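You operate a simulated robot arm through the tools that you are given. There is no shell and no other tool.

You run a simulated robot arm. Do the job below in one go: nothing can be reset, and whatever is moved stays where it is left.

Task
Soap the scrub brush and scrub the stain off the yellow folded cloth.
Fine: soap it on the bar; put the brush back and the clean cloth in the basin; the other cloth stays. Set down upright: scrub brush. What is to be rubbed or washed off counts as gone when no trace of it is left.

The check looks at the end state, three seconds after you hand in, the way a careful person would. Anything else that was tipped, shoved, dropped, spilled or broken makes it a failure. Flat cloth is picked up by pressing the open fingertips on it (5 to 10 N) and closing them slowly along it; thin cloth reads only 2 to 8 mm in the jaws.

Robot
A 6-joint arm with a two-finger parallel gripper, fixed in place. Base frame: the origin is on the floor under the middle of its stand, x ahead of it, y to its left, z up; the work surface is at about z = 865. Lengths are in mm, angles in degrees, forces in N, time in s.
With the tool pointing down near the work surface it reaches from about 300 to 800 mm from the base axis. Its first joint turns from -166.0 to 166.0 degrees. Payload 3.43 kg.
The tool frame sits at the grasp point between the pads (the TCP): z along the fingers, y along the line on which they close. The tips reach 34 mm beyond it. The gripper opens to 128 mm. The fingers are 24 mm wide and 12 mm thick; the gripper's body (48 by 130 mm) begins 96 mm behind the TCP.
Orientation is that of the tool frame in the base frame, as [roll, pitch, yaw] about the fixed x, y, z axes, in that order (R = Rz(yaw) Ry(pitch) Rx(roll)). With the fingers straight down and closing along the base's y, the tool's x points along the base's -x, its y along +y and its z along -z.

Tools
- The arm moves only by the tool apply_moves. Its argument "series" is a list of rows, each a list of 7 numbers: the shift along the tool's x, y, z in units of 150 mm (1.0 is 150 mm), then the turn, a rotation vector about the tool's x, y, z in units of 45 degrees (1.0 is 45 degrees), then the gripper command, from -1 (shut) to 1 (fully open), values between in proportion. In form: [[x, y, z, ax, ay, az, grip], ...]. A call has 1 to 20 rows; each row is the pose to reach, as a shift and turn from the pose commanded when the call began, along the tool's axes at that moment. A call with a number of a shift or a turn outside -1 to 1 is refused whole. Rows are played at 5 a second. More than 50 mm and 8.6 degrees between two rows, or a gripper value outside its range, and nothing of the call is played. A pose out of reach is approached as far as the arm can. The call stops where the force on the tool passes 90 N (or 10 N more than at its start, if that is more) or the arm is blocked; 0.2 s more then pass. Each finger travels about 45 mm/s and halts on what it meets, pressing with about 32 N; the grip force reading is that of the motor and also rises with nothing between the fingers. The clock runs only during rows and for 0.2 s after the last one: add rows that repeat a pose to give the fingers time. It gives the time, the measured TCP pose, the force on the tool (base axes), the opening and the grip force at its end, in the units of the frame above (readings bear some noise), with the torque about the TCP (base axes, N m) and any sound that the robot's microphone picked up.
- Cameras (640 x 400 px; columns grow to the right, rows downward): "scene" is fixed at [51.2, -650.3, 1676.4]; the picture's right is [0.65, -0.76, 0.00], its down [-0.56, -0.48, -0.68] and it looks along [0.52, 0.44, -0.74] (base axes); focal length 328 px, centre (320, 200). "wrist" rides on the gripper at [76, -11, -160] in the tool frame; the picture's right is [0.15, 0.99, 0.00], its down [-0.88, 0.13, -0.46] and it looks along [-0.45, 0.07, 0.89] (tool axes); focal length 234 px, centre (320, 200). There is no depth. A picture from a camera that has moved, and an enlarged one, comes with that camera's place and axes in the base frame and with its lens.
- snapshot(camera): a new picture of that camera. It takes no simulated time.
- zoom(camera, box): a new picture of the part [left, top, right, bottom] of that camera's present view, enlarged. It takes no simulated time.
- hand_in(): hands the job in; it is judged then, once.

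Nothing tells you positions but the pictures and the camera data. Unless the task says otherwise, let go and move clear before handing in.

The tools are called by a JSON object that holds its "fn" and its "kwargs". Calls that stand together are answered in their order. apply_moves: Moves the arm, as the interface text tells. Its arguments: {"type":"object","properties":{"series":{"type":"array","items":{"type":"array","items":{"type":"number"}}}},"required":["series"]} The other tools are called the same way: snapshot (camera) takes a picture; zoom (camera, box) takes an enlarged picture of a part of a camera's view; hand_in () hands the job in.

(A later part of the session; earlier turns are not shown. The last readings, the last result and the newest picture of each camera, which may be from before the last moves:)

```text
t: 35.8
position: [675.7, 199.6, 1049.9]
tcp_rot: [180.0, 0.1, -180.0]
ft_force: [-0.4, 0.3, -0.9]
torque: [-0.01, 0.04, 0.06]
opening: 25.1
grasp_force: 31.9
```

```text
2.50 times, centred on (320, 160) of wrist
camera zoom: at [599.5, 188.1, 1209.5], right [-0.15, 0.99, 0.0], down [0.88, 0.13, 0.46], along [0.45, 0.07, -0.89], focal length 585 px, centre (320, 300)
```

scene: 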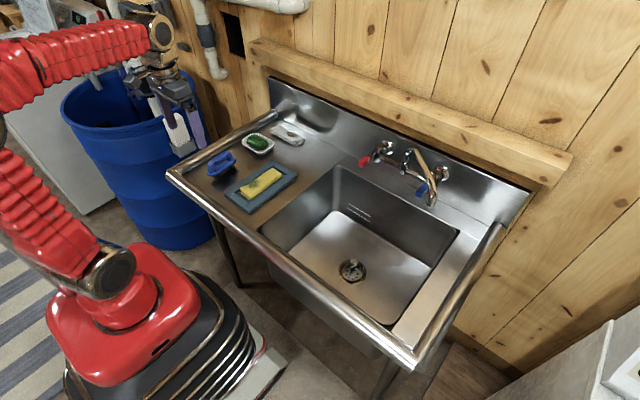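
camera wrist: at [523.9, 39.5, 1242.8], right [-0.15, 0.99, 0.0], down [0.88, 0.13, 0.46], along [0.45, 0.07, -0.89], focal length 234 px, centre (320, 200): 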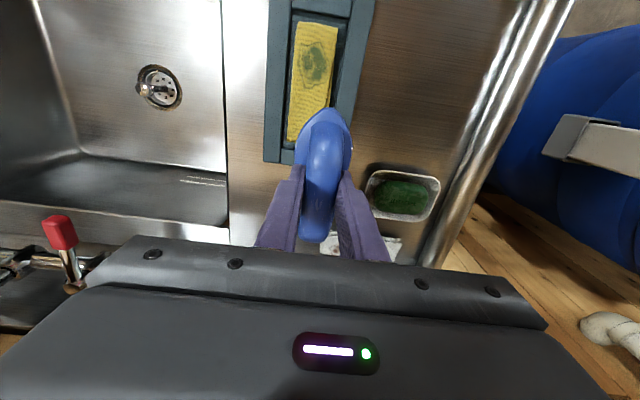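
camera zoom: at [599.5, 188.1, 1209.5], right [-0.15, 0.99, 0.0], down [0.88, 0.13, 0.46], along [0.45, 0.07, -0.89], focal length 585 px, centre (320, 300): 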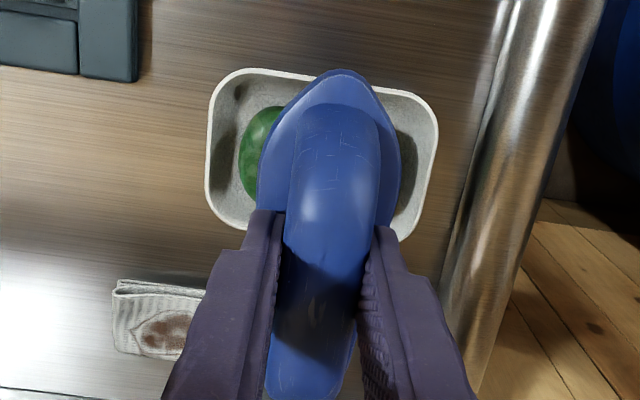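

The bristles now look olive-green rather than tan, which suggests soap, and the dish and soap are unmoved. Next I'll move to a viewpoint beside the yellow cloth to measure it before scrubbing.

{"fn": "apply_moves", "kwargs": {"series": [[0.03, -0.01, -0.05, 0, 0, 0, -1], [0.12, -0.05, -0.1, 0, 0, 0, -1], [0.25, -0.11, -0.17, 0, 0, 0, -1], [0.4, -0.19, -0.2, 0, 0, 0, -1], [0.55, -0.26, -0.2, 0, 0, 0, -1], [0.7, -0.33, -0.2, 0, 0, 0, -1], [0.84, -0.4, -0.2, 0, 0, 0, -1], [0.94, -0.45, -0.2, 0, 0, 0, -1], [0.973, -0.467, -0.2, 0, 0, 0, -1], [0.973, -0.467, -0.2, 0, 0, 0, -1]]}}

{"fn": "apply_moves", "kwargs": {"series": [[0.05, 0, 0, 0, 0, 0, -1], [0.15, 0, 0, 0, 0, 0, -1], [0.3, 0, 0, 0, 0, 0, -1], [0.45, 0, 0, 0, 0, 0, -1], [0.55, 0, 0, 0, 0, 0, -1], [0.6, 0, 0, 0, 0, 0, -1], [0.6, 0, 0, 0, 0, 0, -1]]}}

{"fn": "snapshot", "kwargs": {"camera": "wrist"}}

{"fn": "zoom", "kwargs": {"camera": "wrist", "box": [180, 100, 340, 240]}}

{"fn": "zoom", "kwargs": {"camera": "scene", "box": [215, 150, 305, 220]}}

```text
t: 38.0
position: [529.4, 131.2, 1081.1]
tcp_rot: [-180.0, -0.1, -180.0]
ft_force: [-0.5, -0.6, -1.6]
torque: [-0.01, 0.04, -0.02]
opening: 25.2
grasp_force: 32.2
```

```text
t: 39.6
position: [440.6, 130.2, 1079.2]
tcp_rot: [-180.0, 0.0, -179.9]
ft_force: [0.5, -0.2, -1.6]
torque: [0.0, 0.01, 0.0]
opening: 25.1
grasp_force: 32.4
```

```text
taken
camera wrist: at [364.3, 117.6, 1239.4], right [-0.15, 0.99, 0.0], down [0.88, 0.13, 0.46], along [0.45, 0.07, -0.89], focal length 234 px, centre (320, 200)
```

wrist: 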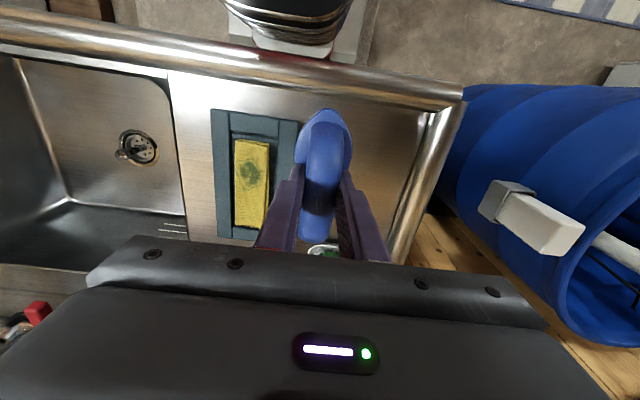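

```text
2.86 times, centred on (260, 170) of wrist
camera zoom: at [364.3, 117.6, 1239.4], right [-0.15, 0.99, 0.0], down [0.88, 0.13, 0.46], along [0.45, 0.07, -0.89], focal length 669 px, centre (491, 286)
```

zoom: 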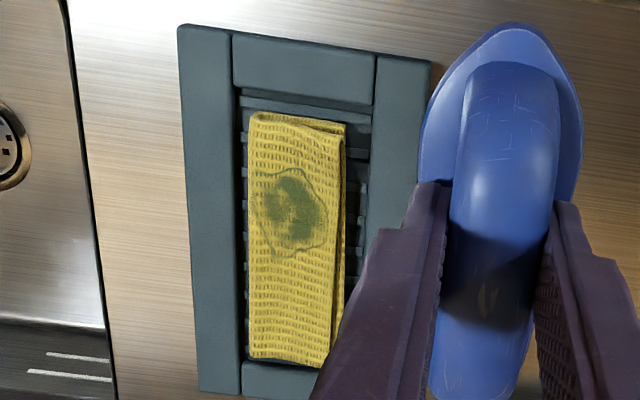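

```text
5.71 times, centred on (260, 185) of scene
camera zoom: at [51.2, -650.3, 1676.4], right [0.65, -0.76, 0.0], down [-0.56, -0.48, -0.68], along [0.52, 0.44, -0.74], focal length 1876 px, centre (663, 286)
```

zoom: 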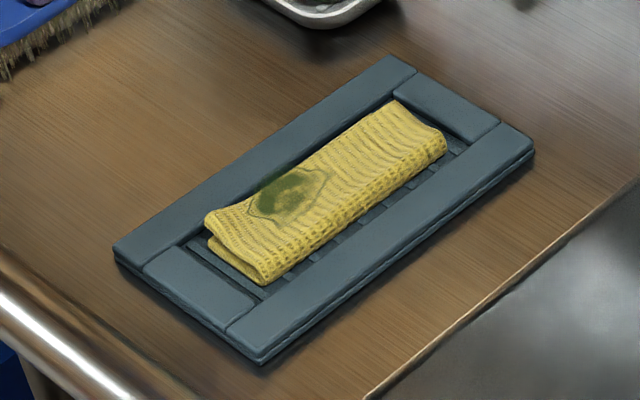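

The cloth lies in the washboard recess; the stain is centred at about (512, 29) with the cloth top near z = 890. I'll bring the soaped brush over the stain and descend partway.

{"fn": "apply_moves", "kwargs": {"series": [[-0.04, -0.05, 0, 0, 0, 0, -1], [-0.12, -0.16, 0, 0, 0, 0, -1], [-0.22, -0.3, 0, 0, 0, 0, -1], [-0.32, -0.44, 0, 0, 0, 0, -1], [-0.42, -0.57, 0, 0, 0, 0, -1], [-0.48, -0.65, 0.04, 0, 0, 0, -1], [-0.496, -0.675, 0.15, 0, 0, 0, -1], [-0.496, -0.675, 0.3, 0, 0, 0, -1], [-0.496, -0.675, 0.45, 0, 0, 0, -1], [-0.496, -0.675, 0.57, 0, 0, 0, -1], [-0.496, -0.675, 0.65, 0, 0, 0, -1], [-0.496, -0.675, 0.68, 0, 0, 0, -1], [-0.496, -0.675, 0.68, 0, 0, 0, -1]]}}

{"fn": "zoom", "kwargs": {"camera": "scene", "box": [215, 140, 315, 220]}}

{"fn": "zoom", "kwargs": {"camera": "wrist", "box": [240, 80, 400, 240]}}

```text
t: 42.4
position: [514.0, 28.7, 976.6]
tcp_rot: [-180.0, 0.0, 180.0]
ft_force: [-0.2, 0.0, -1.5]
torque: [-0.02, 0.0, 0.01]
opening: 25.3
grasp_force: 31.8
```

```text
5.00 times, centred on (265, 180) of scene
camera zoom: at [51.2, -650.3, 1676.4], right [0.65, -0.76, 0.0], down [-0.56, -0.48, -0.68], along [0.52, 0.44, -0.74], focal length 1641 px, centre (595, 300)
```

zoom: 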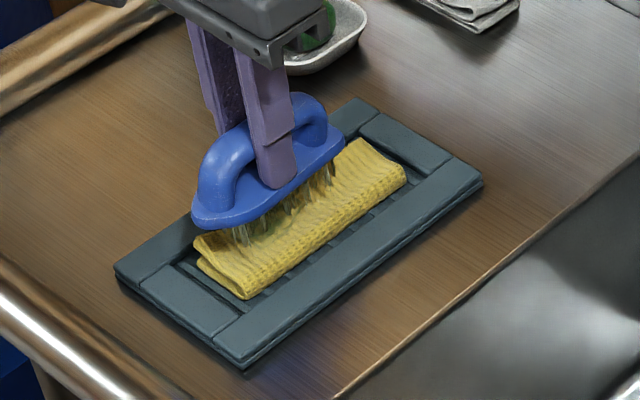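

```text
2.50 times, centred on (320, 160) of wrist
camera zoom: at [437.5, 17.2, 1136.5], right [-0.15, 0.99, 0.0], down [0.88, 0.13, 0.46], along [0.45, 0.07, -0.89], focal length 585 px, centre (320, 300)
```

zoom: 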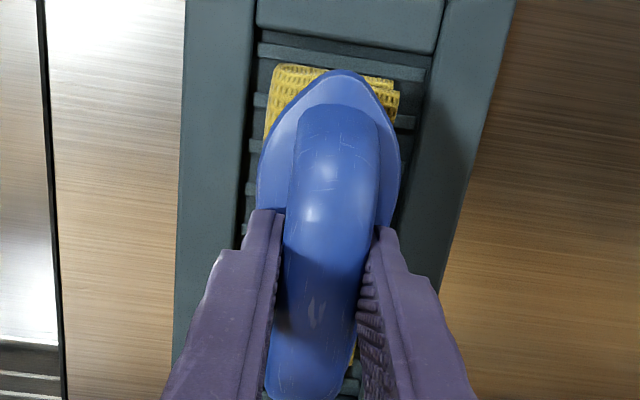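

The brush is aligned over the stain inside the frame. I'll descend in small steps to find contact with the cloth.

{"fn": "apply_moves", "kwargs": {"series": [[0, 0, 0.015, 0, 0, 0, -1], [0, 0, 0.03, 0, 0, 0, -1], [0, 0, 0.045, 0, 0, 0, -1], [0, 0, 0.055, 0, 0, 0, -1], [0, 0, 0.06, 0, 0, 0, -1]]}}

{"fn": "apply_moves", "kwargs": {"series": [[0, 0, 0.005, 0, 0, 0, -1], [0, 0, 0.01, 0, 0, 0, -1], [0, 0, 0.015, 0, 0, 0, -1], [0, 0, 0.02, 0, 0, 0, -1]]}}

```text
t: 43.6
position: [514.2, 28.8, 968.8]
tcp_rot: [180.0, 0.2, 180.0]
ft_force: [-1.1, -0.6, 13.2]
torque: [0.06, 0.27, -0.01]
opening: 25.3
grasp_force: 31.9
```

```text
t: 44.6
position: [514.7, 29.8, 966.5]
tcp_rot: [-180.0, 0.4, 180.0]
ft_force: [-9.1, -6.5, 55.6]
torque: [-0.17, 0.98, -0.01]
opening: 25.1
grasp_force: 31.8
```

Contact came sooner than I expected and force reached 56 N, so I'll back off 3 mm to about 10 N straight away.

{"fn": "apply_moves", "kwargs": {"series": [[0, 0, -0.01, 0, 0, 0, -1], [0, 0, -0.02, 0, 0, 0, -1], [0, 0, -0.02, 0, 0, 0, -1]]}}

{"fn": "zoom", "kwargs": {"camera": "scene", "box": [215, 140, 315, 220]}}

{"fn": "zoom", "kwargs": {"camera": "wrist", "box": [240, 80, 400, 240]}}

```text
t: 45.4
position: [514.9, 29.6, 967.1]
tcp_rot: [-180.0, 0.2, 180.0]
ft_force: [5.8, 3.6, 28.4]
torque: [0.46, -0.69, 0.05]
opening: 25.0
grasp_force: 32.1
```

```text
5.00 times, centred on (265, 180) of scene
camera zoom: at [51.2, -650.3, 1676.4], right [0.65, -0.76, 0.0], down [-0.56, -0.48, -0.68], along [0.52, 0.44, -0.74], focal length 1641 px, centre (595, 300)
```

zoom: 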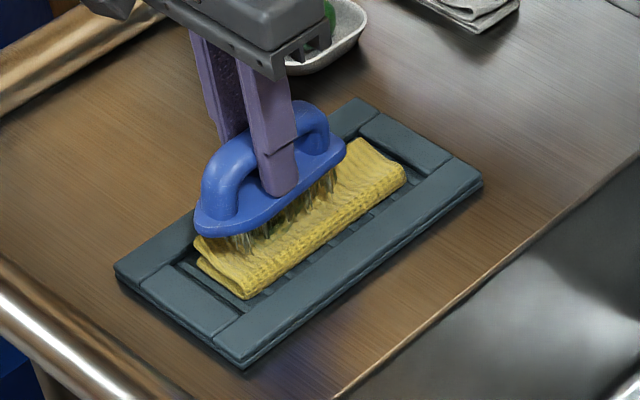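

```text
2.50 times, centred on (320, 160) of wrist
camera zoom: at [437.8, 17.4, 1128.0], right [-0.15, 0.99, 0.0], down [0.88, 0.13, 0.46], along [0.45, 0.07, -0.89], focal length 585 px, centre (320, 300)
```

zoom: 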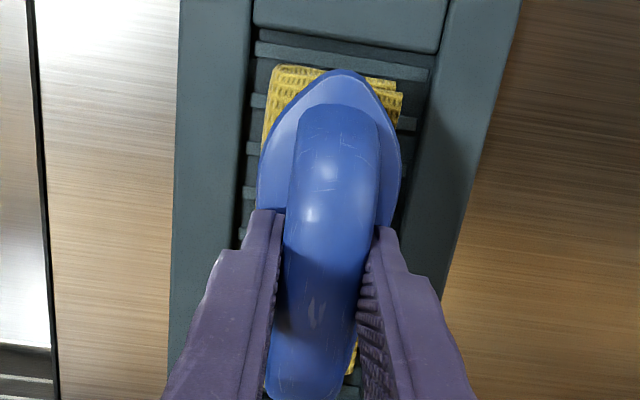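

Still 28 N; I'll ease up another 1.5 mm and read again.

{"fn": "apply_moves", "kwargs": {"series": [[0, 0, -0.005, 0, 0, 0, -1], [0, 0, -0.01, 0, 0, 0, -1], [0, 0, -0.01, 0, 0, 0, -1]]}}

```text
t: 46.2
position: [513.4, 29.5, 968.5]
tcp_rot: [-180.0, -0.1, -179.9]
ft_force: [5.1, 1.5, 9.3]
torque: [0.24, -0.78, 0.02]
opening: 25.3
grasp_force: 32.0
```

About 11 N of contact now. I'll scrub with short strokes along y and then a few along x.

{"fn": "apply_moves", "kwargs": {"series": [[0, 0.03, 0, 0, 0, 0, -1], [0, 0.06, 0, 0, 0, 0, -1], [0, 0.03, 0, 0, 0, 0, -1], [0, 0, 0, 0, 0, 0, -1], [0, -0.03, 0, 0, 0, 0, -1], [0, -0.06, 0, 0, 0, 0, -1], [0, -0.03, 0, 0, 0, 0, -1], [0, 0, 0, 0, 0, 0, -1], [0, 0.03, 0, 0, 0, 0, -1], [0, 0.06, 0, 0, 0, 0, -1], [0, 0.03, 0, 0, 0, 0, -1], [0, 0, 0, 0, 0, 0, -1], [0, -0.03, 0, 0, 0, 0, -1], [0, -0.06, 0, 0, 0, 0, -1], [0, -0.03, 0, 0, 0, 0, -1], [0, 0, 0, 0, 0, 0, -1]]}}

{"fn": "zoom", "kwargs": {"camera": "scene", "box": [215, 140, 315, 220]}}

{"fn": "zoom", "kwargs": {"camera": "wrist", "box": [240, 80, 400, 240]}}

```text
t: 49.6
position: [515.7, 27.8, 970.0]
tcp_rot: [-180.0, 0.0, 180.0]
ft_force: [0.5, 0.4, -1.1]
torque: [-0.01, 0.02, -0.01]
opening: 25.5
grasp_force: 32.1
```

```text
5.00 times, centred on (265, 180) of scene
camera zoom: at [51.2, -650.3, 1676.4], right [0.65, -0.76, 0.0], down [-0.56, -0.48, -0.68], along [0.52, 0.44, -0.74], focal length 1641 px, centre (595, 300)
```

zoom: 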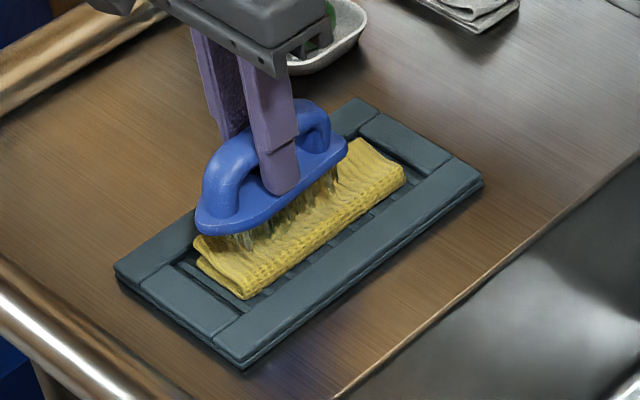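

```text
2.50 times, centred on (320, 160) of wrist
camera zoom: at [438.7, 16.5, 1130.3], right [-0.15, 0.99, 0.0], down [0.88, 0.13, 0.46], along [0.45, 0.07, -0.89], focal length 585 px, centre (320, 300)
```

zoom: 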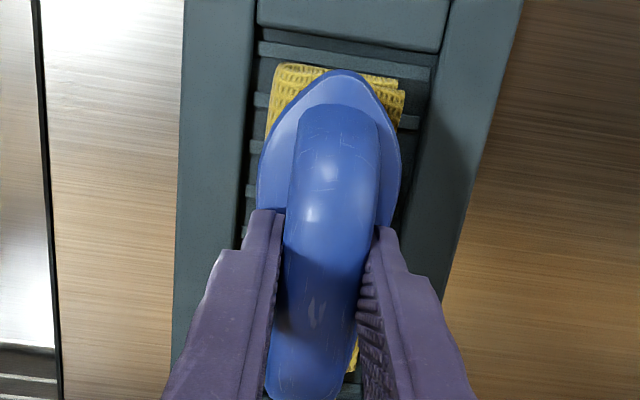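

The contact was lost during the strokes (force back to free-hanging). I'll press about 1.2 mm deeper and keep scrubbing, checking force.

{"fn": "apply_moves", "kwargs": {"series": [[0, 0, 0.008, 0, 0, 0, -1], [0, 0.03, 0.008, 0, 0, 0, -1], [0, 0.06, 0.008, 0, 0, 0, -1], [0, 0.03, 0.008, 0, 0, 0, -1], [0, 0, 0.008, 0, 0, 0, -1], [0, -0.03, 0.008, 0, 0, 0, -1], [0, -0.06, 0.008, 0, 0, 0, -1], [0, -0.03, 0.008, 0, 0, 0, -1], [0, 0, 0.008, 0, 0, 0, -1]]}}

```text
t: 51.6
position: [515.0, 28.1, 967.9]
tcp_rot: [-179.9, -0.1, 179.9]
ft_force: [0.1, -4.6, 7.9]
torque: [-0.22, 0.06, 0.0]
opening: 25.0
grasp_force: 32.3
```

About 9.5 N with friction showing. I'll continue with strokes in y and x.

{"fn": "apply_moves", "kwargs": {"series": [[0, 0.03, 0.001, 0, 0, 0, -1], [0, 0.06, 0.001, 0, 0, 0, -1], [0, 0.03, 0.001, 0, 0, 0, -1], [0, 0, 0.001, 0, 0, 0, -1], [0, -0.03, 0.001, 0, 0, 0, -1], [0, -0.06, 0.001, 0, 0, 0, -1], [0, -0.03, 0.001, 0, 0, 0, -1], [0, 0, 0.001, 0, 0, 0, -1], [0, 0.03, 0.001, 0, 0, 0, -1], [0, 0.06, 0.001, 0, 0, 0, -1], [0, 0.03, 0.001, 0, 0, 0, -1], [0, 0, 0.001, 0, 0, 0, -1], [0, -0.03, 0.001, 0, 0, 0, -1], [0, -0.06, 0.001, 0, 0, 0, -1], [0, -0.03, 0.001, 0, 0, 0, -1], [0, 0, 0.001, 0, 0, 0, -1]]}}

{"fn": "apply_moves", "kwargs": {"series": [[0.03, 0, 0, 0, 0, 0, -1], [0.06, 0, 0, 0, 0, 0, -1], [0.03, 0, 0, 0, 0, 0, -1], [0, 0, 0, 0, 0, 0, -1], [-0.03, 0, 0, 0, 0, 0, -1], [-0.06, 0, 0, 0, 0, 0, -1], [-0.03, 0, 0, 0, 0, 0, -1], [0, 0, 0, 0, 0, 0, -1]]}}

{"fn": "zoom", "kwargs": {"camera": "scene", "box": [215, 140, 315, 220]}}

{"fn": "zoom", "kwargs": {"camera": "wrist", "box": [240, 80, 400, 240]}}

```text
t: 55.0
position: [514.5, 29.4, 969.1]
tcp_rot: [179.9, -0.1, -179.9]
ft_force: [-1.2, 0.5, -1.0]
torque: [0.0, 0.01, 0.02]
opening: 25.1
grasp_force: 31.9
```

```text
t: 56.8
position: [515.3, 29.5, 969.3]
tcp_rot: [-179.9, 0.2, -179.9]
ft_force: [-0.8, -0.1, -1.6]
torque: [-0.01, 0.02, 0.0]
opening: 25.1
grasp_force: 32.4
```

```text
5.00 times, centred on (265, 180) of scene
camera zoom: at [51.2, -650.3, 1676.4], right [0.65, -0.76, 0.0], down [-0.56, -0.48, -0.68], along [0.52, 0.44, -0.74], focal length 1641 px, centre (595, 300)
```

zoom: 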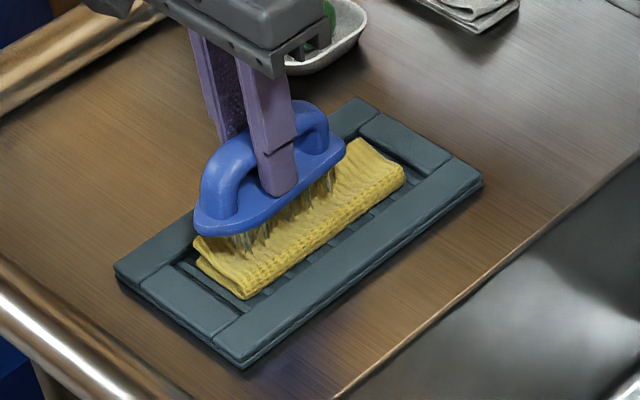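

```text
2.50 times, centred on (320, 160) of wrist
camera zoom: at [437.9, 17.7, 1128.9], right [-0.15, 0.99, 0.0], down [0.88, 0.13, 0.46], along [0.45, 0.07, -0.89], focal length 585 px, centre (320, 300)
```

zoom: 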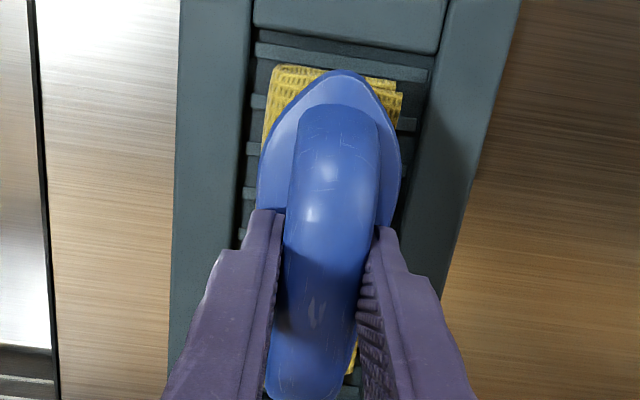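

I'll lift and swing aside in +y to inspect the stain.

{"fn": "apply_moves", "kwargs": {"series": [[0, 0, -0.05, 0, 0, 0, -1], [0, 0, -0.15, 0, 0, 0, -1], [0, 0, -0.3, 0, 0, 0, -1], [0, 0.08, -0.4, 0, 0, 0, -1], [0, 0.25, -0.45, 0, 0, 0, -1], [0, 0.42, -0.5, 0, 0, 0, -1], [0, 0.55, -0.5, 0, 0, 0, -1], [0, 0.65, -0.5, 0, 0, 0, -1], [0, 0.667, -0.5, 0, 0, 0, -1], [0, 0.667, -0.5, 0, 0, 0, -1]]}}

{"fn": "zoom", "kwargs": {"camera": "scene", "box": [215, 130, 315, 220]}}

{"fn": "zoom", "kwargs": {"camera": "wrist", "box": [140, 60, 340, 240]}}

```text
t: 59.0
position: [514.7, 129.6, 1043.0]
tcp_rot: [-180.0, 0.0, 180.0]
ft_force: [-0.2, 0.3, -1.1]
torque: [0.0, 0.02, -0.02]
opening: 25.1
grasp_force: 32.0
```

```text
4.44 times, centred on (265, 175) of scene
camera zoom: at [51.2, -650.3, 1676.4], right [0.65, -0.76, 0.0], down [-0.56, -0.48, -0.68], along [0.52, 0.44, -0.74], focal length 1459 px, centre (564, 311)
```

zoom: 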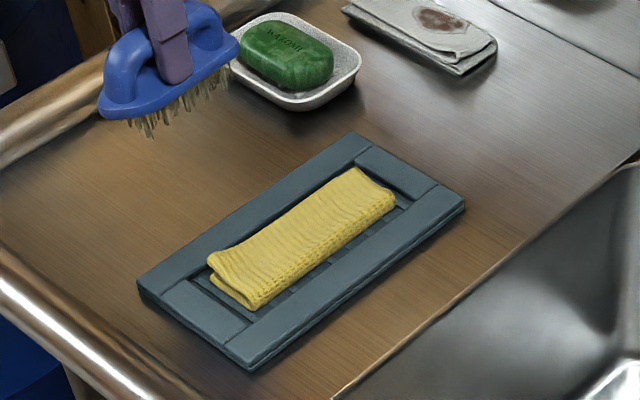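

```text
2.22 times, centred on (240, 150) of wrist
camera zoom: at [437.6, 117.5, 1202.4], right [-0.15, 0.99, 0.0], down [0.88, 0.13, 0.46], along [0.45, 0.07, -0.89], focal length 520 px, centre (498, 311)
```

zoom: 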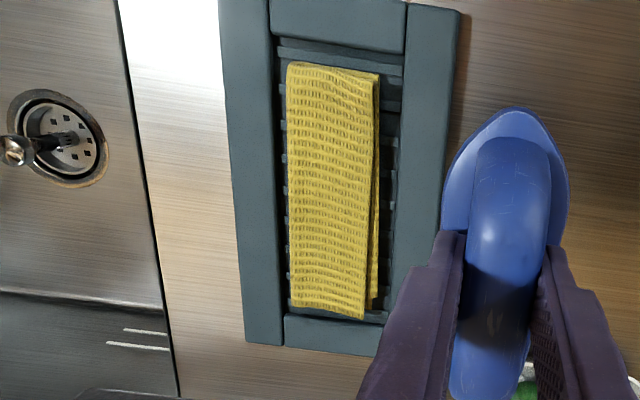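

The stain looks gone. I'll zoom in closely to check for any trace.

{"fn": "zoom", "kwargs": {"camera": "wrist", "box": [205, 80, 265, 140]}}

{"fn": "zoom", "kwargs": {"camera": "wrist", "box": [200, 110, 270, 165]}}

{"fn": "zoom", "kwargs": {"camera": "scene", "box": [255, 160, 310, 205]}}

```text
6.67 times, centred on (235, 110) of wrist
camera zoom: at [437.6, 117.5, 1202.4], right [-0.15, 0.99, 0.0], down [0.88, 0.13, 0.46], along [0.45, 0.07, -0.89], focal length 1561 px, centre (887, 800)
```

zoom: 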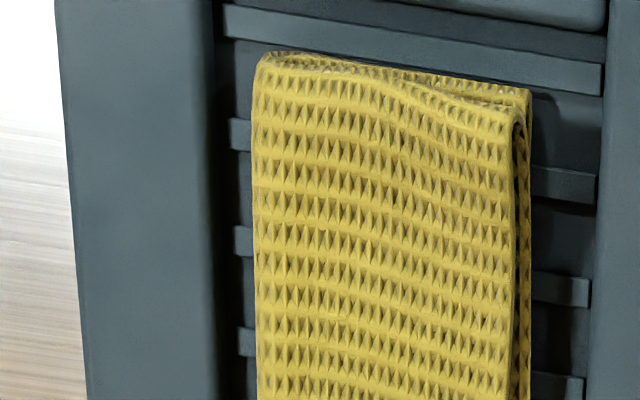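

```text
7.27 times, centred on (235, 138) of wrist
camera zoom: at [437.6, 117.5, 1202.4], right [-0.15, 0.99, 0.0], down [0.88, 0.13, 0.46], along [0.45, 0.07, -0.89], focal length 1703 px, centre (938, 654)
```

zoom: 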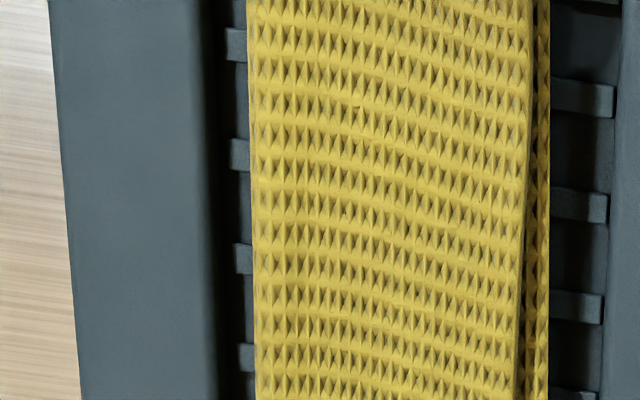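

```text
8.89 times, centred on (282, 182) of scene
camera zoom: at [51.2, -650.3, 1676.4], right [0.65, -0.76, 0.0], down [-0.56, -0.48, -0.68], along [0.52, 0.44, -0.74], focal length 2918 px, centre (653, 356)
```

zoom: 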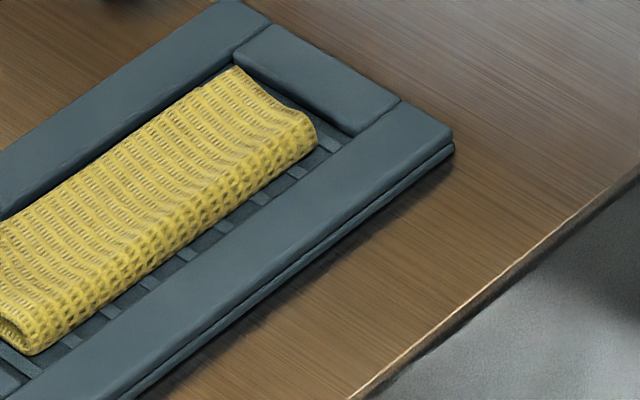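

No trace remains on the cloth. Next I'll carry the brush back over its original spot and lower it to about 10 mm above the surface.

{"fn": "apply_moves", "kwargs": {"series": [[0.02, 0.06, 0, 0, 0, 0, -1], [0.06, 0.18, 0, 0, 0, 0, -1], [0.1, 0.32, 0, 0, 0, 0, -1], [0.125, 0.41, 0, 0, 0, 0, -1], [0.131, 0.433, 0.06, 0, 0, 0, -1], [0.131, 0.433, 0.2, 0, 0, 0, -1], [0.131, 0.433, 0.35, 0, 0, 0, -1], [0.131, 0.433, 0.5, 0, 0, 0, -1], [0.131, 0.433, 0.6, 0, 0, 0, -1], [0.131, 0.433, 0.65, 0, 0, 0, -1], [0.131, 0.433, 0.65, 0, 0, 0, -1]]}}

{"fn": "zoom", "kwargs": {"camera": "scene", "box": [185, 130, 265, 190]}}

{"fn": "zoom", "kwargs": {"camera": "scene", "box": [240, 165, 290, 205]}}

```text
t: 61.4
position: [494.0, 195.2, 946.3]
tcp_rot: [-180.0, -0.1, -180.0]
ft_force: [0.4, 0.4, -1.1]
torque: [0.03, 0.0, 0.0]
opening: 25.6
grasp_force: 31.8
```

```text
6.67 times, centred on (225, 160) of scene
camera zoom: at [51.2, -650.3, 1676.4], right [0.65, -0.76, 0.0], down [-0.56, -0.48, -0.68], along [0.52, 0.44, -0.74], focal length 2188 px, centre (953, 467)
```

zoom: 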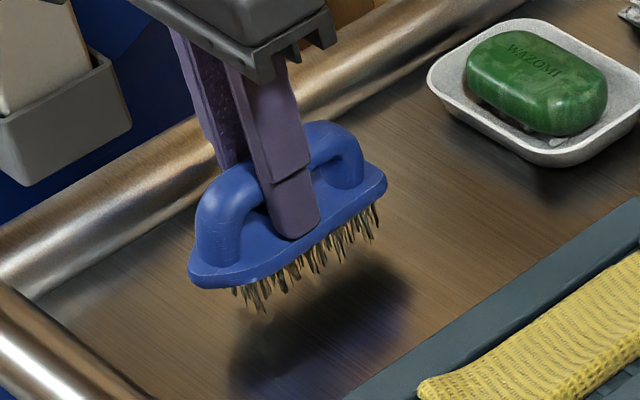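

```text
10.00 times, centred on (265, 185) of scene
camera zoom: at [51.2, -650.3, 1676.4], right [0.65, -0.76, 0.0], down [-0.56, -0.48, -0.68], along [0.52, 0.44, -0.74], focal length 3283 px, centre (870, 350)
```

zoom: 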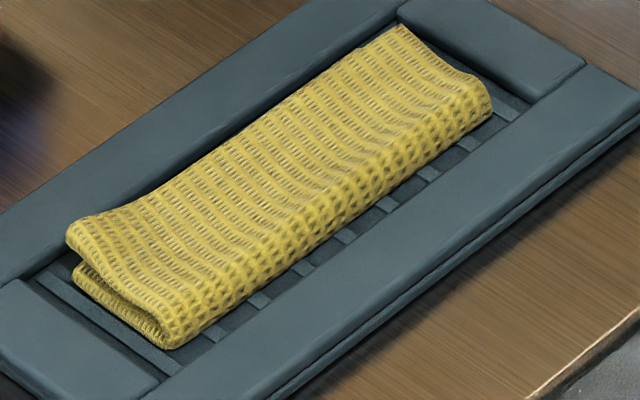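

The cloth is clean all over and the brush hangs level above its place. I'll lower it in small steps until light contact.

{"fn": "apply_moves", "kwargs": {"series": [[0, 0, 0.015, 0, 0, 0, -1], [0, 0, 0.03, 0, 0, 0, -1], [0, 0, 0.04, 0, 0, 0, -1], [0, 0, 0.05, 0, 0, 0, -1], [0, 0, 0.055, 0, 0, 0, -1]]}}

{"fn": "apply_moves", "kwargs": {"series": [[0, 0, 0.004, 0, 0, 0, -1], [0, 0, 0.008, 0, 0, 0, -1]]}}

```text
t: 62.6
position: [495.1, 193.7, 937.9]
tcp_rot: [180.0, -0.1, -180.0]
ft_force: [0.3, -0.3, -0.9]
torque: [0.01, -0.01, -0.02]
opening: 25.5
grasp_force: 32.5
```

```text
t: 63.2
position: [494.2, 193.8, 935.4]
tcp_rot: [180.0, 0.0, 179.9]
ft_force: [0.1, 0.2, -2.0]
torque: [0.0, 0.04, 0.0]
opening: 25.1
grasp_force: 31.9
```

{"fn": "apply_moves", "kwargs": {"series": [[0, 0, 0.004, 0, 0, 0, -1], [0, 0, 0.008, 0, 0, 0, -1]]}}

```text
t: 63.8
position: [494.4, 193.5, 936.0]
tcp_rot: [180.0, 0.0, -180.0]
ft_force: [-0.7, 0.4, -0.6]
torque: [-0.03, 0.02, 0.04]
opening: 25.3
grasp_force: 32.2
```

No contact yet. I'll continue down in millimetre steps.

{"fn": "apply_moves", "kwargs": {"series": [[0, 0, 0.004, 0, 0, 0, -1], [0, 0, 0.008, 0, 0, 0, -1], [0, 0, 0.008, 0, 0, 0, -1]]}}

{"fn": "zoom", "kwargs": {"camera": "scene", "box": [200, 140, 260, 185]}}

```text
t: 64.6
position: [494.6, 193.2, 936.4]
tcp_rot: [180.0, 0.1, 179.9]
ft_force: [1.1, -2.1, 8.9]
torque: [0.04, 0.36, 0.08]
opening: 25.3
grasp_force: 32.1
```

```text
8.89 times, centred on (230, 162) of scene
camera zoom: at [51.2, -650.3, 1676.4], right [0.65, -0.76, 0.0], down [-0.56, -0.48, -0.68], along [0.52, 0.44, -0.74], focal length 2918 px, centre (1120, 533)
```

zoom: 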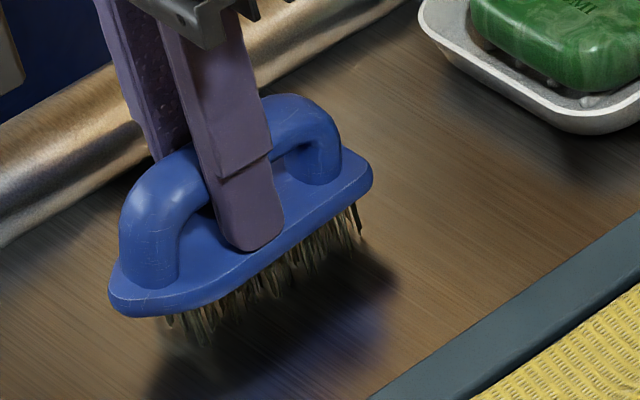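

The bristles touch the surface (about 10 N) in the original spot. I'll open the fingers slowly and rise straight up.

{"fn": "apply_moves", "kwargs": {"series": [[0, 0, -0.003, 0, 0, 0, -0.6], [0, 0, -0.003, 0, 0, 0, -0.45], [0, 0, -0.003, 0, 0, 0, -0.35], [0, 0, -0.003, 0, 0, 0, -0.3], [0, 0, -0.003, 0, 0, 0, -0.3], [0, 0, -0.03, 0, 0, 0, -0.3], [0, 0, -0.1, 0, 0, 0, -0.3], [0, 0, -0.25, 0, 0, 0, -0.3], [0, 0, -0.4, 0, 0, 0, -0.3], [0, 0, -0.55, 0, 0, 0, -0.3], [0, 0, -0.65, 0, 0, 0, -0.3], [0, 0, -0.65, 0, 0, 0, -0.3]]}}

{"fn": "zoom", "kwargs": {"camera": "scene", "box": [185, 120, 285, 200]}}

{"fn": "snapshot", "kwargs": {"camera": "wrist"}}

```text
t: 67.2
position: [493.9, 194.5, 1031.8]
tcp_rot: [180.0, 0.0, -179.9]
ft_force: [-0.1, 0.9, 0.4]
torque: [0.03, -0.06, 0.0]
opening: 44.6
grasp_force: 0.1
```

```text
5.00 times, centred on (235, 160) of scene
camera zoom: at [51.2, -650.3, 1676.4], right [0.65, -0.76, 0.0], down [-0.56, -0.48, -0.68], along [0.52, 0.44, -0.74], focal length 1641 px, centre (745, 400)
```

zoom: 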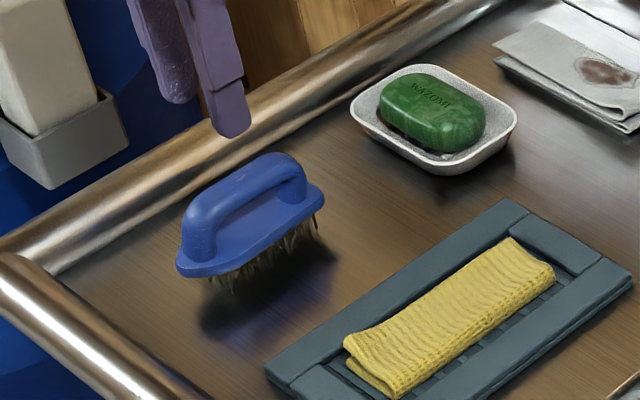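

```text
taken
camera wrist: at [417.2, 182.9, 1191.7], right [-0.15, 0.99, 0.0], down [0.88, 0.13, 0.46], along [0.45, 0.07, -0.89], focal length 234 px, centre (320, 200)
```

wrist: 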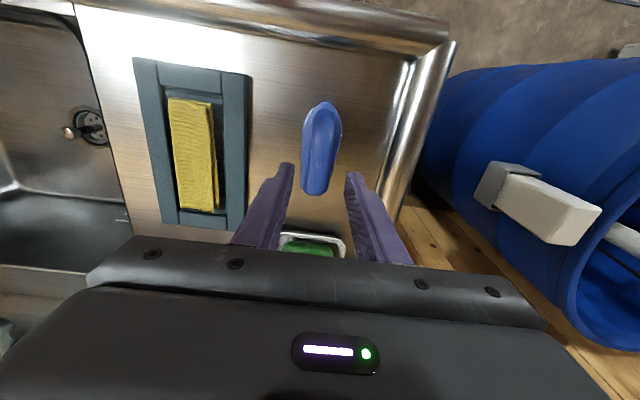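

The brush stands upright back in its place. Now I'll move over the yellow cloth for a close look before picking it up.

{"fn": "apply_moves", "kwargs": {"series": [[0.04, -0.15, -0.05, 0, 0, 0, -0.3], [0.09, -0.4, -0.05, 0, 0, 0, -0.3], [0.14, -0.65, -0.05, 0, 0, 0, -0.3], [0.19, -0.87, -0.05, 0, 0, 0, -0.3], [0.227, -1.0, -0.05, 0, 0, 0, -0.3], [0.227, -1.0, -0.05, 0, 0, 0, -0.3]]}}

{"fn": "snapshot", "kwargs": {"camera": "wrist"}}

{"fn": "zoom", "kwargs": {"camera": "wrist", "box": [230, 90, 390, 250]}}

{"fn": "zoom", "kwargs": {"camera": "scene", "box": [185, 110, 305, 220]}}

```text
t: 68.6
position: [461.3, 42.5, 1039.9]
tcp_rot: [180.0, 0.1, -180.0]
ft_force: [-1.2, 0.1, -0.3]
torque: [0.02, -0.01, 0.0]
opening: 44.9
grasp_force: 0.1
```

```text
taken
camera wrist: at [385.0, 31.3, 1200.0], right [-0.15, 0.99, 0.0], down [0.88, 0.13, 0.46], along [0.45, 0.07, -0.89], focal length 234 px, centre (320, 200)
```

wrist: 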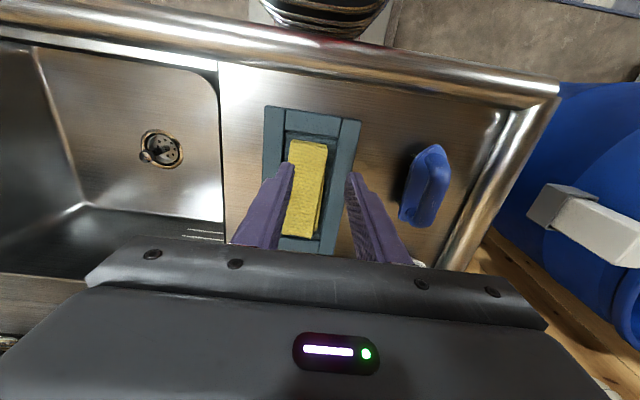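

```text
2.50 times, centred on (310, 170) of wrist
camera zoom: at [385.0, 31.3, 1200.0], right [-0.15, 0.99, 0.0], down [0.88, 0.13, 0.46], along [0.45, 0.07, -0.89], focal length 585 px, centre (345, 275)
```

zoom: 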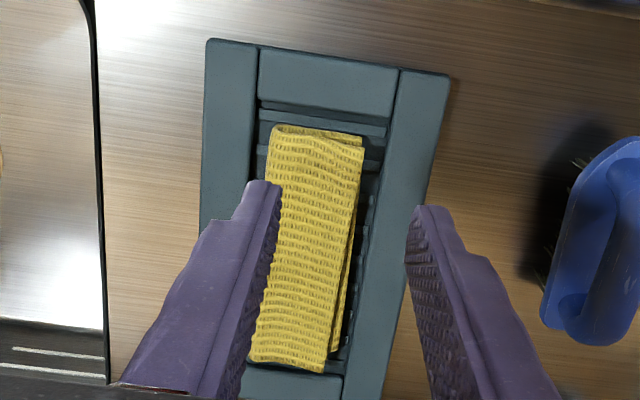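

```text
3.64 times, centred on (245, 165) of scene
camera zoom: at [51.2, -650.3, 1676.4], right [0.65, -0.76, 0.0], down [-0.56, -0.48, -0.68], along [0.52, 0.44, -0.74], focal length 1194 px, centre (593, 327)
```

zoom: 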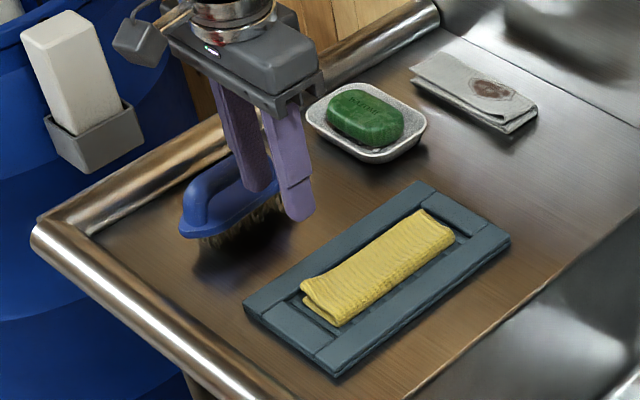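

The folded cloth spans about x 459–609, y 5–53, with its top near z = 898. I'll move above its centre with the fingers about 34 mm apart, then press down gently.

{"fn": "apply_moves", "kwargs": {"series": [[-0.1, -0.02, 0.05, 0, 0, 0, -0.35], [-0.25, -0.05, 0.15, 0, 0, 0, -0.4], [-0.4, -0.08, 0.28, 0, 0, 0, -0.46], [-0.485, -0.093, 0.42, 0, 0, 0, -0.469], [-0.485, -0.093, 0.55, 0, 0, 0, -0.469], [-0.485, -0.093, 0.6, 0, 0, 0, -0.469], [-0.485, -0.093, 0.6, 0, 0, 0, -0.469]]}}

{"fn": "zoom", "kwargs": {"camera": "wrist", "box": [230, 80, 410, 260]}}

{"fn": "zoom", "kwargs": {"camera": "scene", "box": [225, 130, 315, 210]}}

```text
t: 70.2
position: [534.3, 31.6, 947.8]
tcp_rot: [180.0, 0.0, 180.0]
ft_force: [0.0, 0.6, 0.6]
torque: [0.01, -0.01, 0.01]
opening: 34.4
grasp_force: 0.1
```

```text
2.22 times, centred on (320, 170) of wrist
camera zoom: at [458.1, 19.0, 1107.3], right [-0.15, 0.99, 0.0], down [0.88, 0.13, 0.46], along [0.45, 0.07, -0.89], focal length 520 px, centre (320, 267)
```

zoom: 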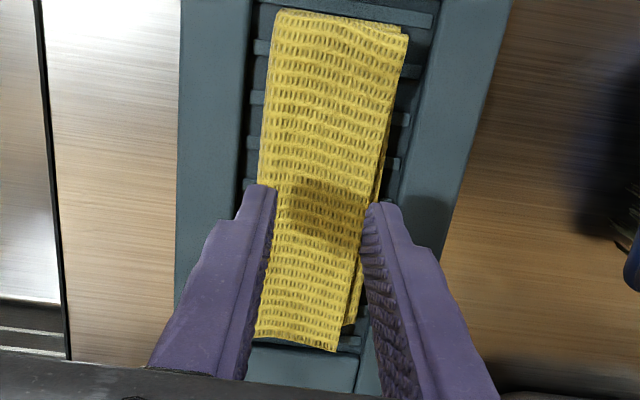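

```text
5.00 times, centred on (270, 170) of scene
camera zoom: at [51.2, -650.3, 1676.4], right [0.65, -0.76, 0.0], down [-0.56, -0.48, -0.68], along [0.52, 0.44, -0.74], focal length 1641 px, centre (570, 350)
```

zoom: 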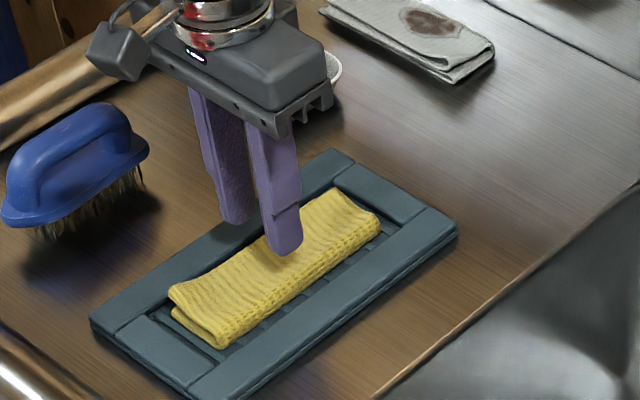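

Centred well. I'll descend to about z = 937 and then in small steps to get 5–10 N on the cloth.

{"fn": "apply_moves", "kwargs": {"series": [[0, -0.01, 0.03, 0, 0, 0, -0.469], [0, -0.01, 0.06, 0, 0, 0, -0.469], [0, -0.01, 0.075, 0, 0, 0, -0.469], [0, -0.01, 0.075, 0, 0, 0, -0.469]]}}

{"fn": "apply_moves", "kwargs": {"series": [[0, 0, 0.007, 0, 0, 0, -0.469], [0, 0, 0.014, 0, 0, 0, -0.469], [0, 0, 0.014, 0, 0, 0, -0.469]]}}

```text
t: 71.2
position: [533.4, 29.8, 937.0]
tcp_rot: [-179.9, 0.0, 179.9]
ft_force: [-0.7, -0.3, -0.1]
torque: [0.02, -0.01, 0.0]
opening: 34.5
grasp_force: 0.1
```

```text
t: 72.0
position: [534.3, 29.8, 936.1]
tcp_rot: [180.0, 0.0, 180.0]
ft_force: [0.0, 0.3, 1.1]
torque: [-0.02, -0.01, -0.01]
opening: 34.4
grasp_force: 0.1
```

{"fn": "apply_moves", "kwargs": {"series": [[0, 0, 0.007, 0, 0, 0, -0.469], [0, 0, 0.014, 0, 0, 0, -0.469], [0, 0, 0.014, 0, 0, 0, -0.469]]}}

{"fn": "zoom", "kwargs": {"camera": "wrist", "box": [230, 80, 410, 260]}}

{"fn": "zoom", "kwargs": {"camera": "scene", "box": [245, 150, 305, 200]}}

```text
t: 72.8
position: [533.0, 29.0, 933.6]
tcp_rot: [-180.0, -0.1, -180.0]
ft_force: [1.3, 0.6, 0.0]
torque: [0.01, 0.01, -0.05]
opening: 34.6
grasp_force: 0.0
```

```text
2.22 times, centred on (320, 170) of wrist
camera zoom: at [456.8, 17.1, 1094.1], right [-0.15, 0.99, 0.0], down [0.88, 0.13, 0.46], along [0.45, 0.07, -0.89], focal length 520 px, centre (320, 267)
```

zoom: 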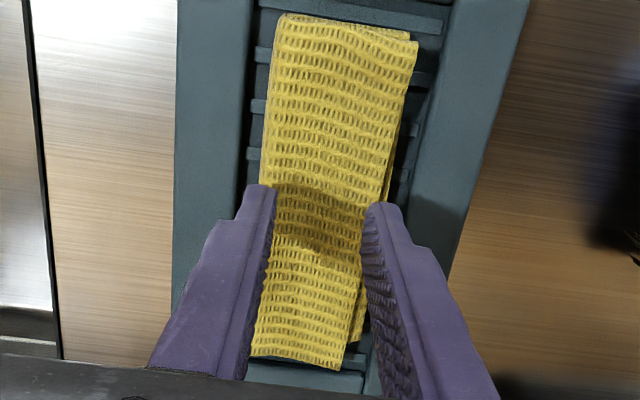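

```text
8.00 times, centred on (275, 175) of scene
camera zoom: at [51.2, -650.3, 1676.4], right [0.65, -0.76, 0.0], down [-0.56, -0.48, -0.68], along [0.52, 0.44, -0.74], focal length 2626 px, centre (680, 400)
```

zoom: 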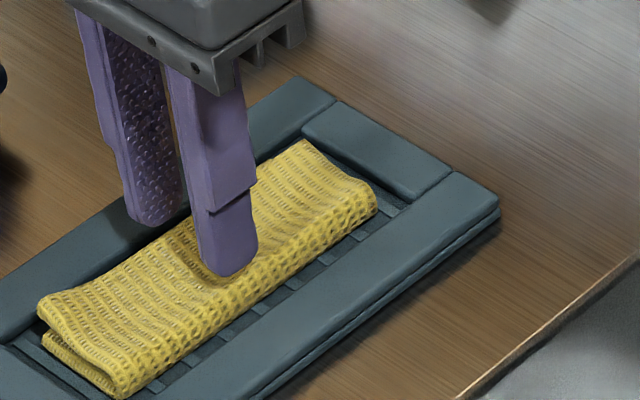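

No force yet at tip height 900. I'll continue down 2 mm at a time.

{"fn": "apply_moves", "kwargs": {"series": [[0, 0, 0.007, 0, 0, 0, -0.469], [0, 0, 0.014, 0, 0, 0, -0.469], [0, 0, 0.014, 0, 0, 0, -0.469]]}}

{"fn": "apply_moves", "kwargs": {"series": [[0, 0, 0.007, 0, 0, 0, -0.469], [0, 0, 0.014, 0, 0, 0, -0.469], [0, 0, 0.014, 0, 0, 0, -0.469]]}}

```text
t: 73.6
position: [534.1, 28.1, 932.3]
tcp_rot: [-180.0, 0.1, 179.9]
ft_force: [-1.6, -0.2, 11.1]
torque: [0.24, 0.09, 0.05]
opening: 34.9
grasp_force: 0.5
```

```text
t: 74.4
position: [533.7, 27.8, 932.2]
tcp_rot: [180.0, 0.3, 180.0]
ft_force: [-6.9, 1.0, 48.7]
torque: [0.9, 0.43, 0.09]
opening: 35.1
grasp_force: 0.3
```

That second step was too firm (49 N). I'll back off 2.3 mm to about 8 N.

{"fn": "apply_moves", "kwargs": {"series": [[0, 0, -0.008, 0, 0, 0, -0.469], [0, 0, -0.016, 0, 0, 0, -0.469], [0, 0, -0.016, 0, 0, 0, -0.469]]}}

{"fn": "zoom", "kwargs": {"camera": "wrist", "box": [230, 80, 410, 260]}}

{"fn": "zoom", "kwargs": {"camera": "scene", "box": [245, 150, 305, 200]}}

```text
t: 75.2
position: [533.9, 28.9, 932.2]
tcp_rot: [180.0, 0.2, 179.9]
ft_force: [5.2, -1.1, 37.4]
torque: [0.61, -0.1, -0.06]
opening: 34.0
grasp_force: 0.0
```

```text
2.22 times, centred on (320, 170) of wrist
camera zoom: at [456.7, 17.1, 1091.7], right [-0.15, 0.99, 0.0], down [0.88, 0.13, 0.46], along [0.45, 0.07, -0.89], focal length 520 px, centre (320, 267)
```

zoom: 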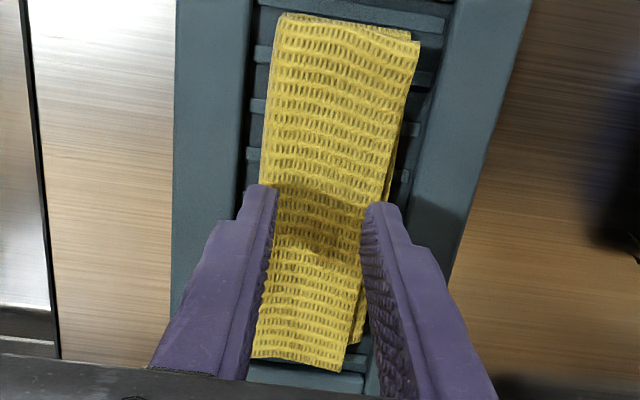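

```text
8.00 times, centred on (275, 175) of scene
camera zoom: at [51.2, -650.3, 1676.4], right [0.65, -0.76, 0.0], down [-0.56, -0.48, -0.68], along [0.52, 0.44, -0.74], focal length 2626 px, centre (680, 400)
```

zoom: 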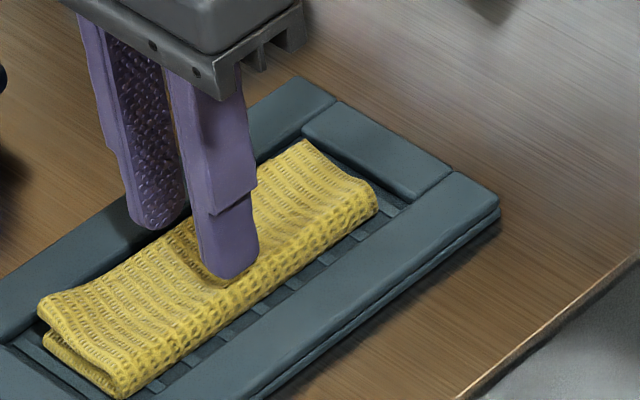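

Still 37 N, as the arm holds some load. I'll ease up another 1.5 mm.

{"fn": "apply_moves", "kwargs": {"series": [[0, 0, -0.005, 0, 0, 0, -0.469], [0, 0, -0.01, 0, 0, 0, -0.469], [0, 0, -0.01, 0, 0, 0, -0.469]]}}

```text
t: 76.0
position: [533.9, 28.6, 932.2]
tcp_rot: [-180.0, 0.0, -180.0]
ft_force: [7.9, -1.8, 16.1]
torque: [0.21, -0.27, -0.18]
opening: 33.1
grasp_force: 0.1
```

16 N now. I'll ease up another 0.6 mm and then close slowly along the cloth.

{"fn": "apply_moves", "kwargs": {"series": [[0, 0, -0.004, 0, 0, 0, -0.469], [0, 0, -0.004, 0, 0, 0, -0.5], [0, 0, -0.004, 0, 0, 0, -0.54], [0, 0, -0.004, 0, 0, 0, -0.58], [0, 0, -0.004, 0, 0, 0, -0.62], [0, 0, -0.004, 0, 0, 0, -0.66], [0, 0, -0.004, 0, 0, 0, -0.7], [0, 0, -0.004, 0, 0, 0, -0.74], [0, 0, -0.004, 0, 0, 0, -0.78], [0, 0, -0.004, 0, 0, 0, -0.82], [0, 0, -0.004, 0, 0, 0, -0.86], [0, 0, -0.004, 0, 0, 0, -0.9], [0, 0, -0.004, 0, 0, 0, -0.94], [0, 0, -0.004, 0, 0, 0, -0.98], [0, 0, -0.004, 0, 0, 0, -1], [0, 0, -0.004, 0, 0, 0, -1], [0, 0, -0.004, 0, 0, 0, -1]]}}

{"fn": "zoom", "kwargs": {"camera": "wrist", "box": [230, 80, 410, 260]}}

{"fn": "zoom", "kwargs": {"camera": "scene", "box": [245, 150, 305, 200]}}

```text
t: 79.6
position: [533.2, 28.4, 933.4]
tcp_rot: [180.0, 0.1, -179.9]
ft_force: [-0.3, 0.5, -0.5]
torque: [0.0, 0.01, 0.0]
opening: 0.0
grasp_force: 32.0
```

```text
2.22 times, centred on (320, 170) of wrist
camera zoom: at [456.6, 17.1, 1093.7], right [-0.15, 0.99, 0.0], down [0.88, 0.13, 0.46], along [0.45, 0.07, -0.89], focal length 520 px, centre (320, 267)
```

zoom: 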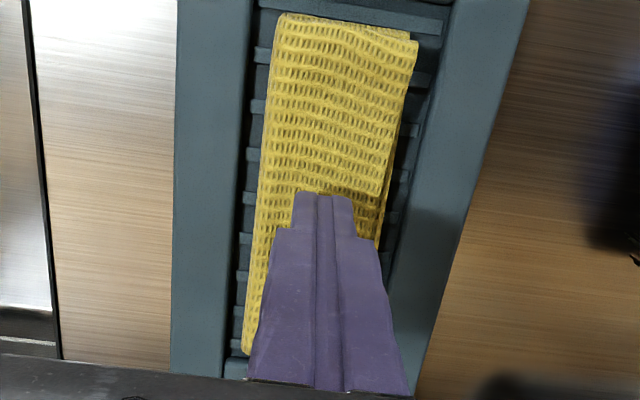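

```text
8.00 times, centred on (275, 175) of scene
camera zoom: at [51.2, -650.3, 1676.4], right [0.65, -0.76, 0.0], down [-0.56, -0.48, -0.68], along [0.52, 0.44, -0.74], focal length 2626 px, centre (680, 400)
```

zoom: 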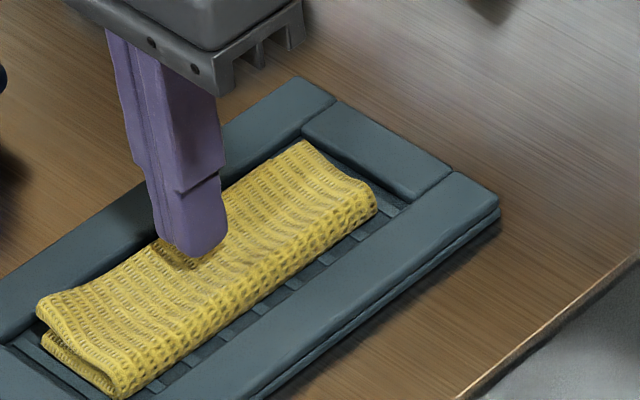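

The fingers closed over the top without catching the cloth. I'll raise, reopen and look; since the folded stack stands about 18 mm above the frame, I may grasp it across its sides instead.

{"fn": "apply_moves", "kwargs": {"series": [[0, 0, -0.05, 0, 0, 0, -1], [0, 0, -0.15, 0, 0, 0, -0.7], [0, 0, -0.25, 0, 0, 0, -0.3], [0, 0, -0.3, 0, 0, 0, -0.05], [0, 0, -0.3, 0, 0, 0, -0.05], [0, 0, -0.3, 0, 0, 0, -0.05]]}}

{"fn": "zoom", "kwargs": {"camera": "wrist", "box": [220, 70, 420, 270]}}

{"fn": "zoom", "kwargs": {"camera": "scene", "box": [245, 150, 305, 210]}}

```text
t: 81.0
position: [533.6, 28.7, 978.4]
tcp_rot: [180.0, 0.0, 180.0]
ft_force: [1.0, -0.6, -0.2]
torque: [0.01, 0.04, -0.03]
opening: 60.7
grasp_force: 0.0
```

```text
2.00 times, centred on (320, 170) of wrist
camera zoom: at [456.7, 17.4, 1138.2], right [-0.15, 0.99, 0.0], down [0.88, 0.13, 0.46], along [0.45, 0.07, -0.89], focal length 468 px, centre (320, 260)
```

zoom: 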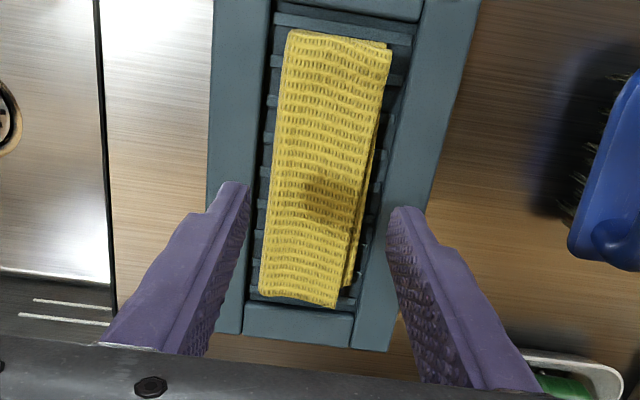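

```text
6.67 times, centred on (275, 180) of scene
camera zoom: at [51.2, -650.3, 1676.4], right [0.65, -0.76, 0.0], down [-0.56, -0.48, -0.68], along [0.52, 0.44, -0.74], focal length 2188 px, centre (620, 333)
```

zoom: 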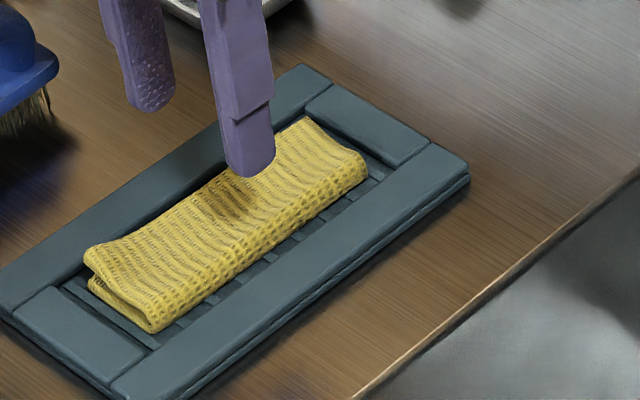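

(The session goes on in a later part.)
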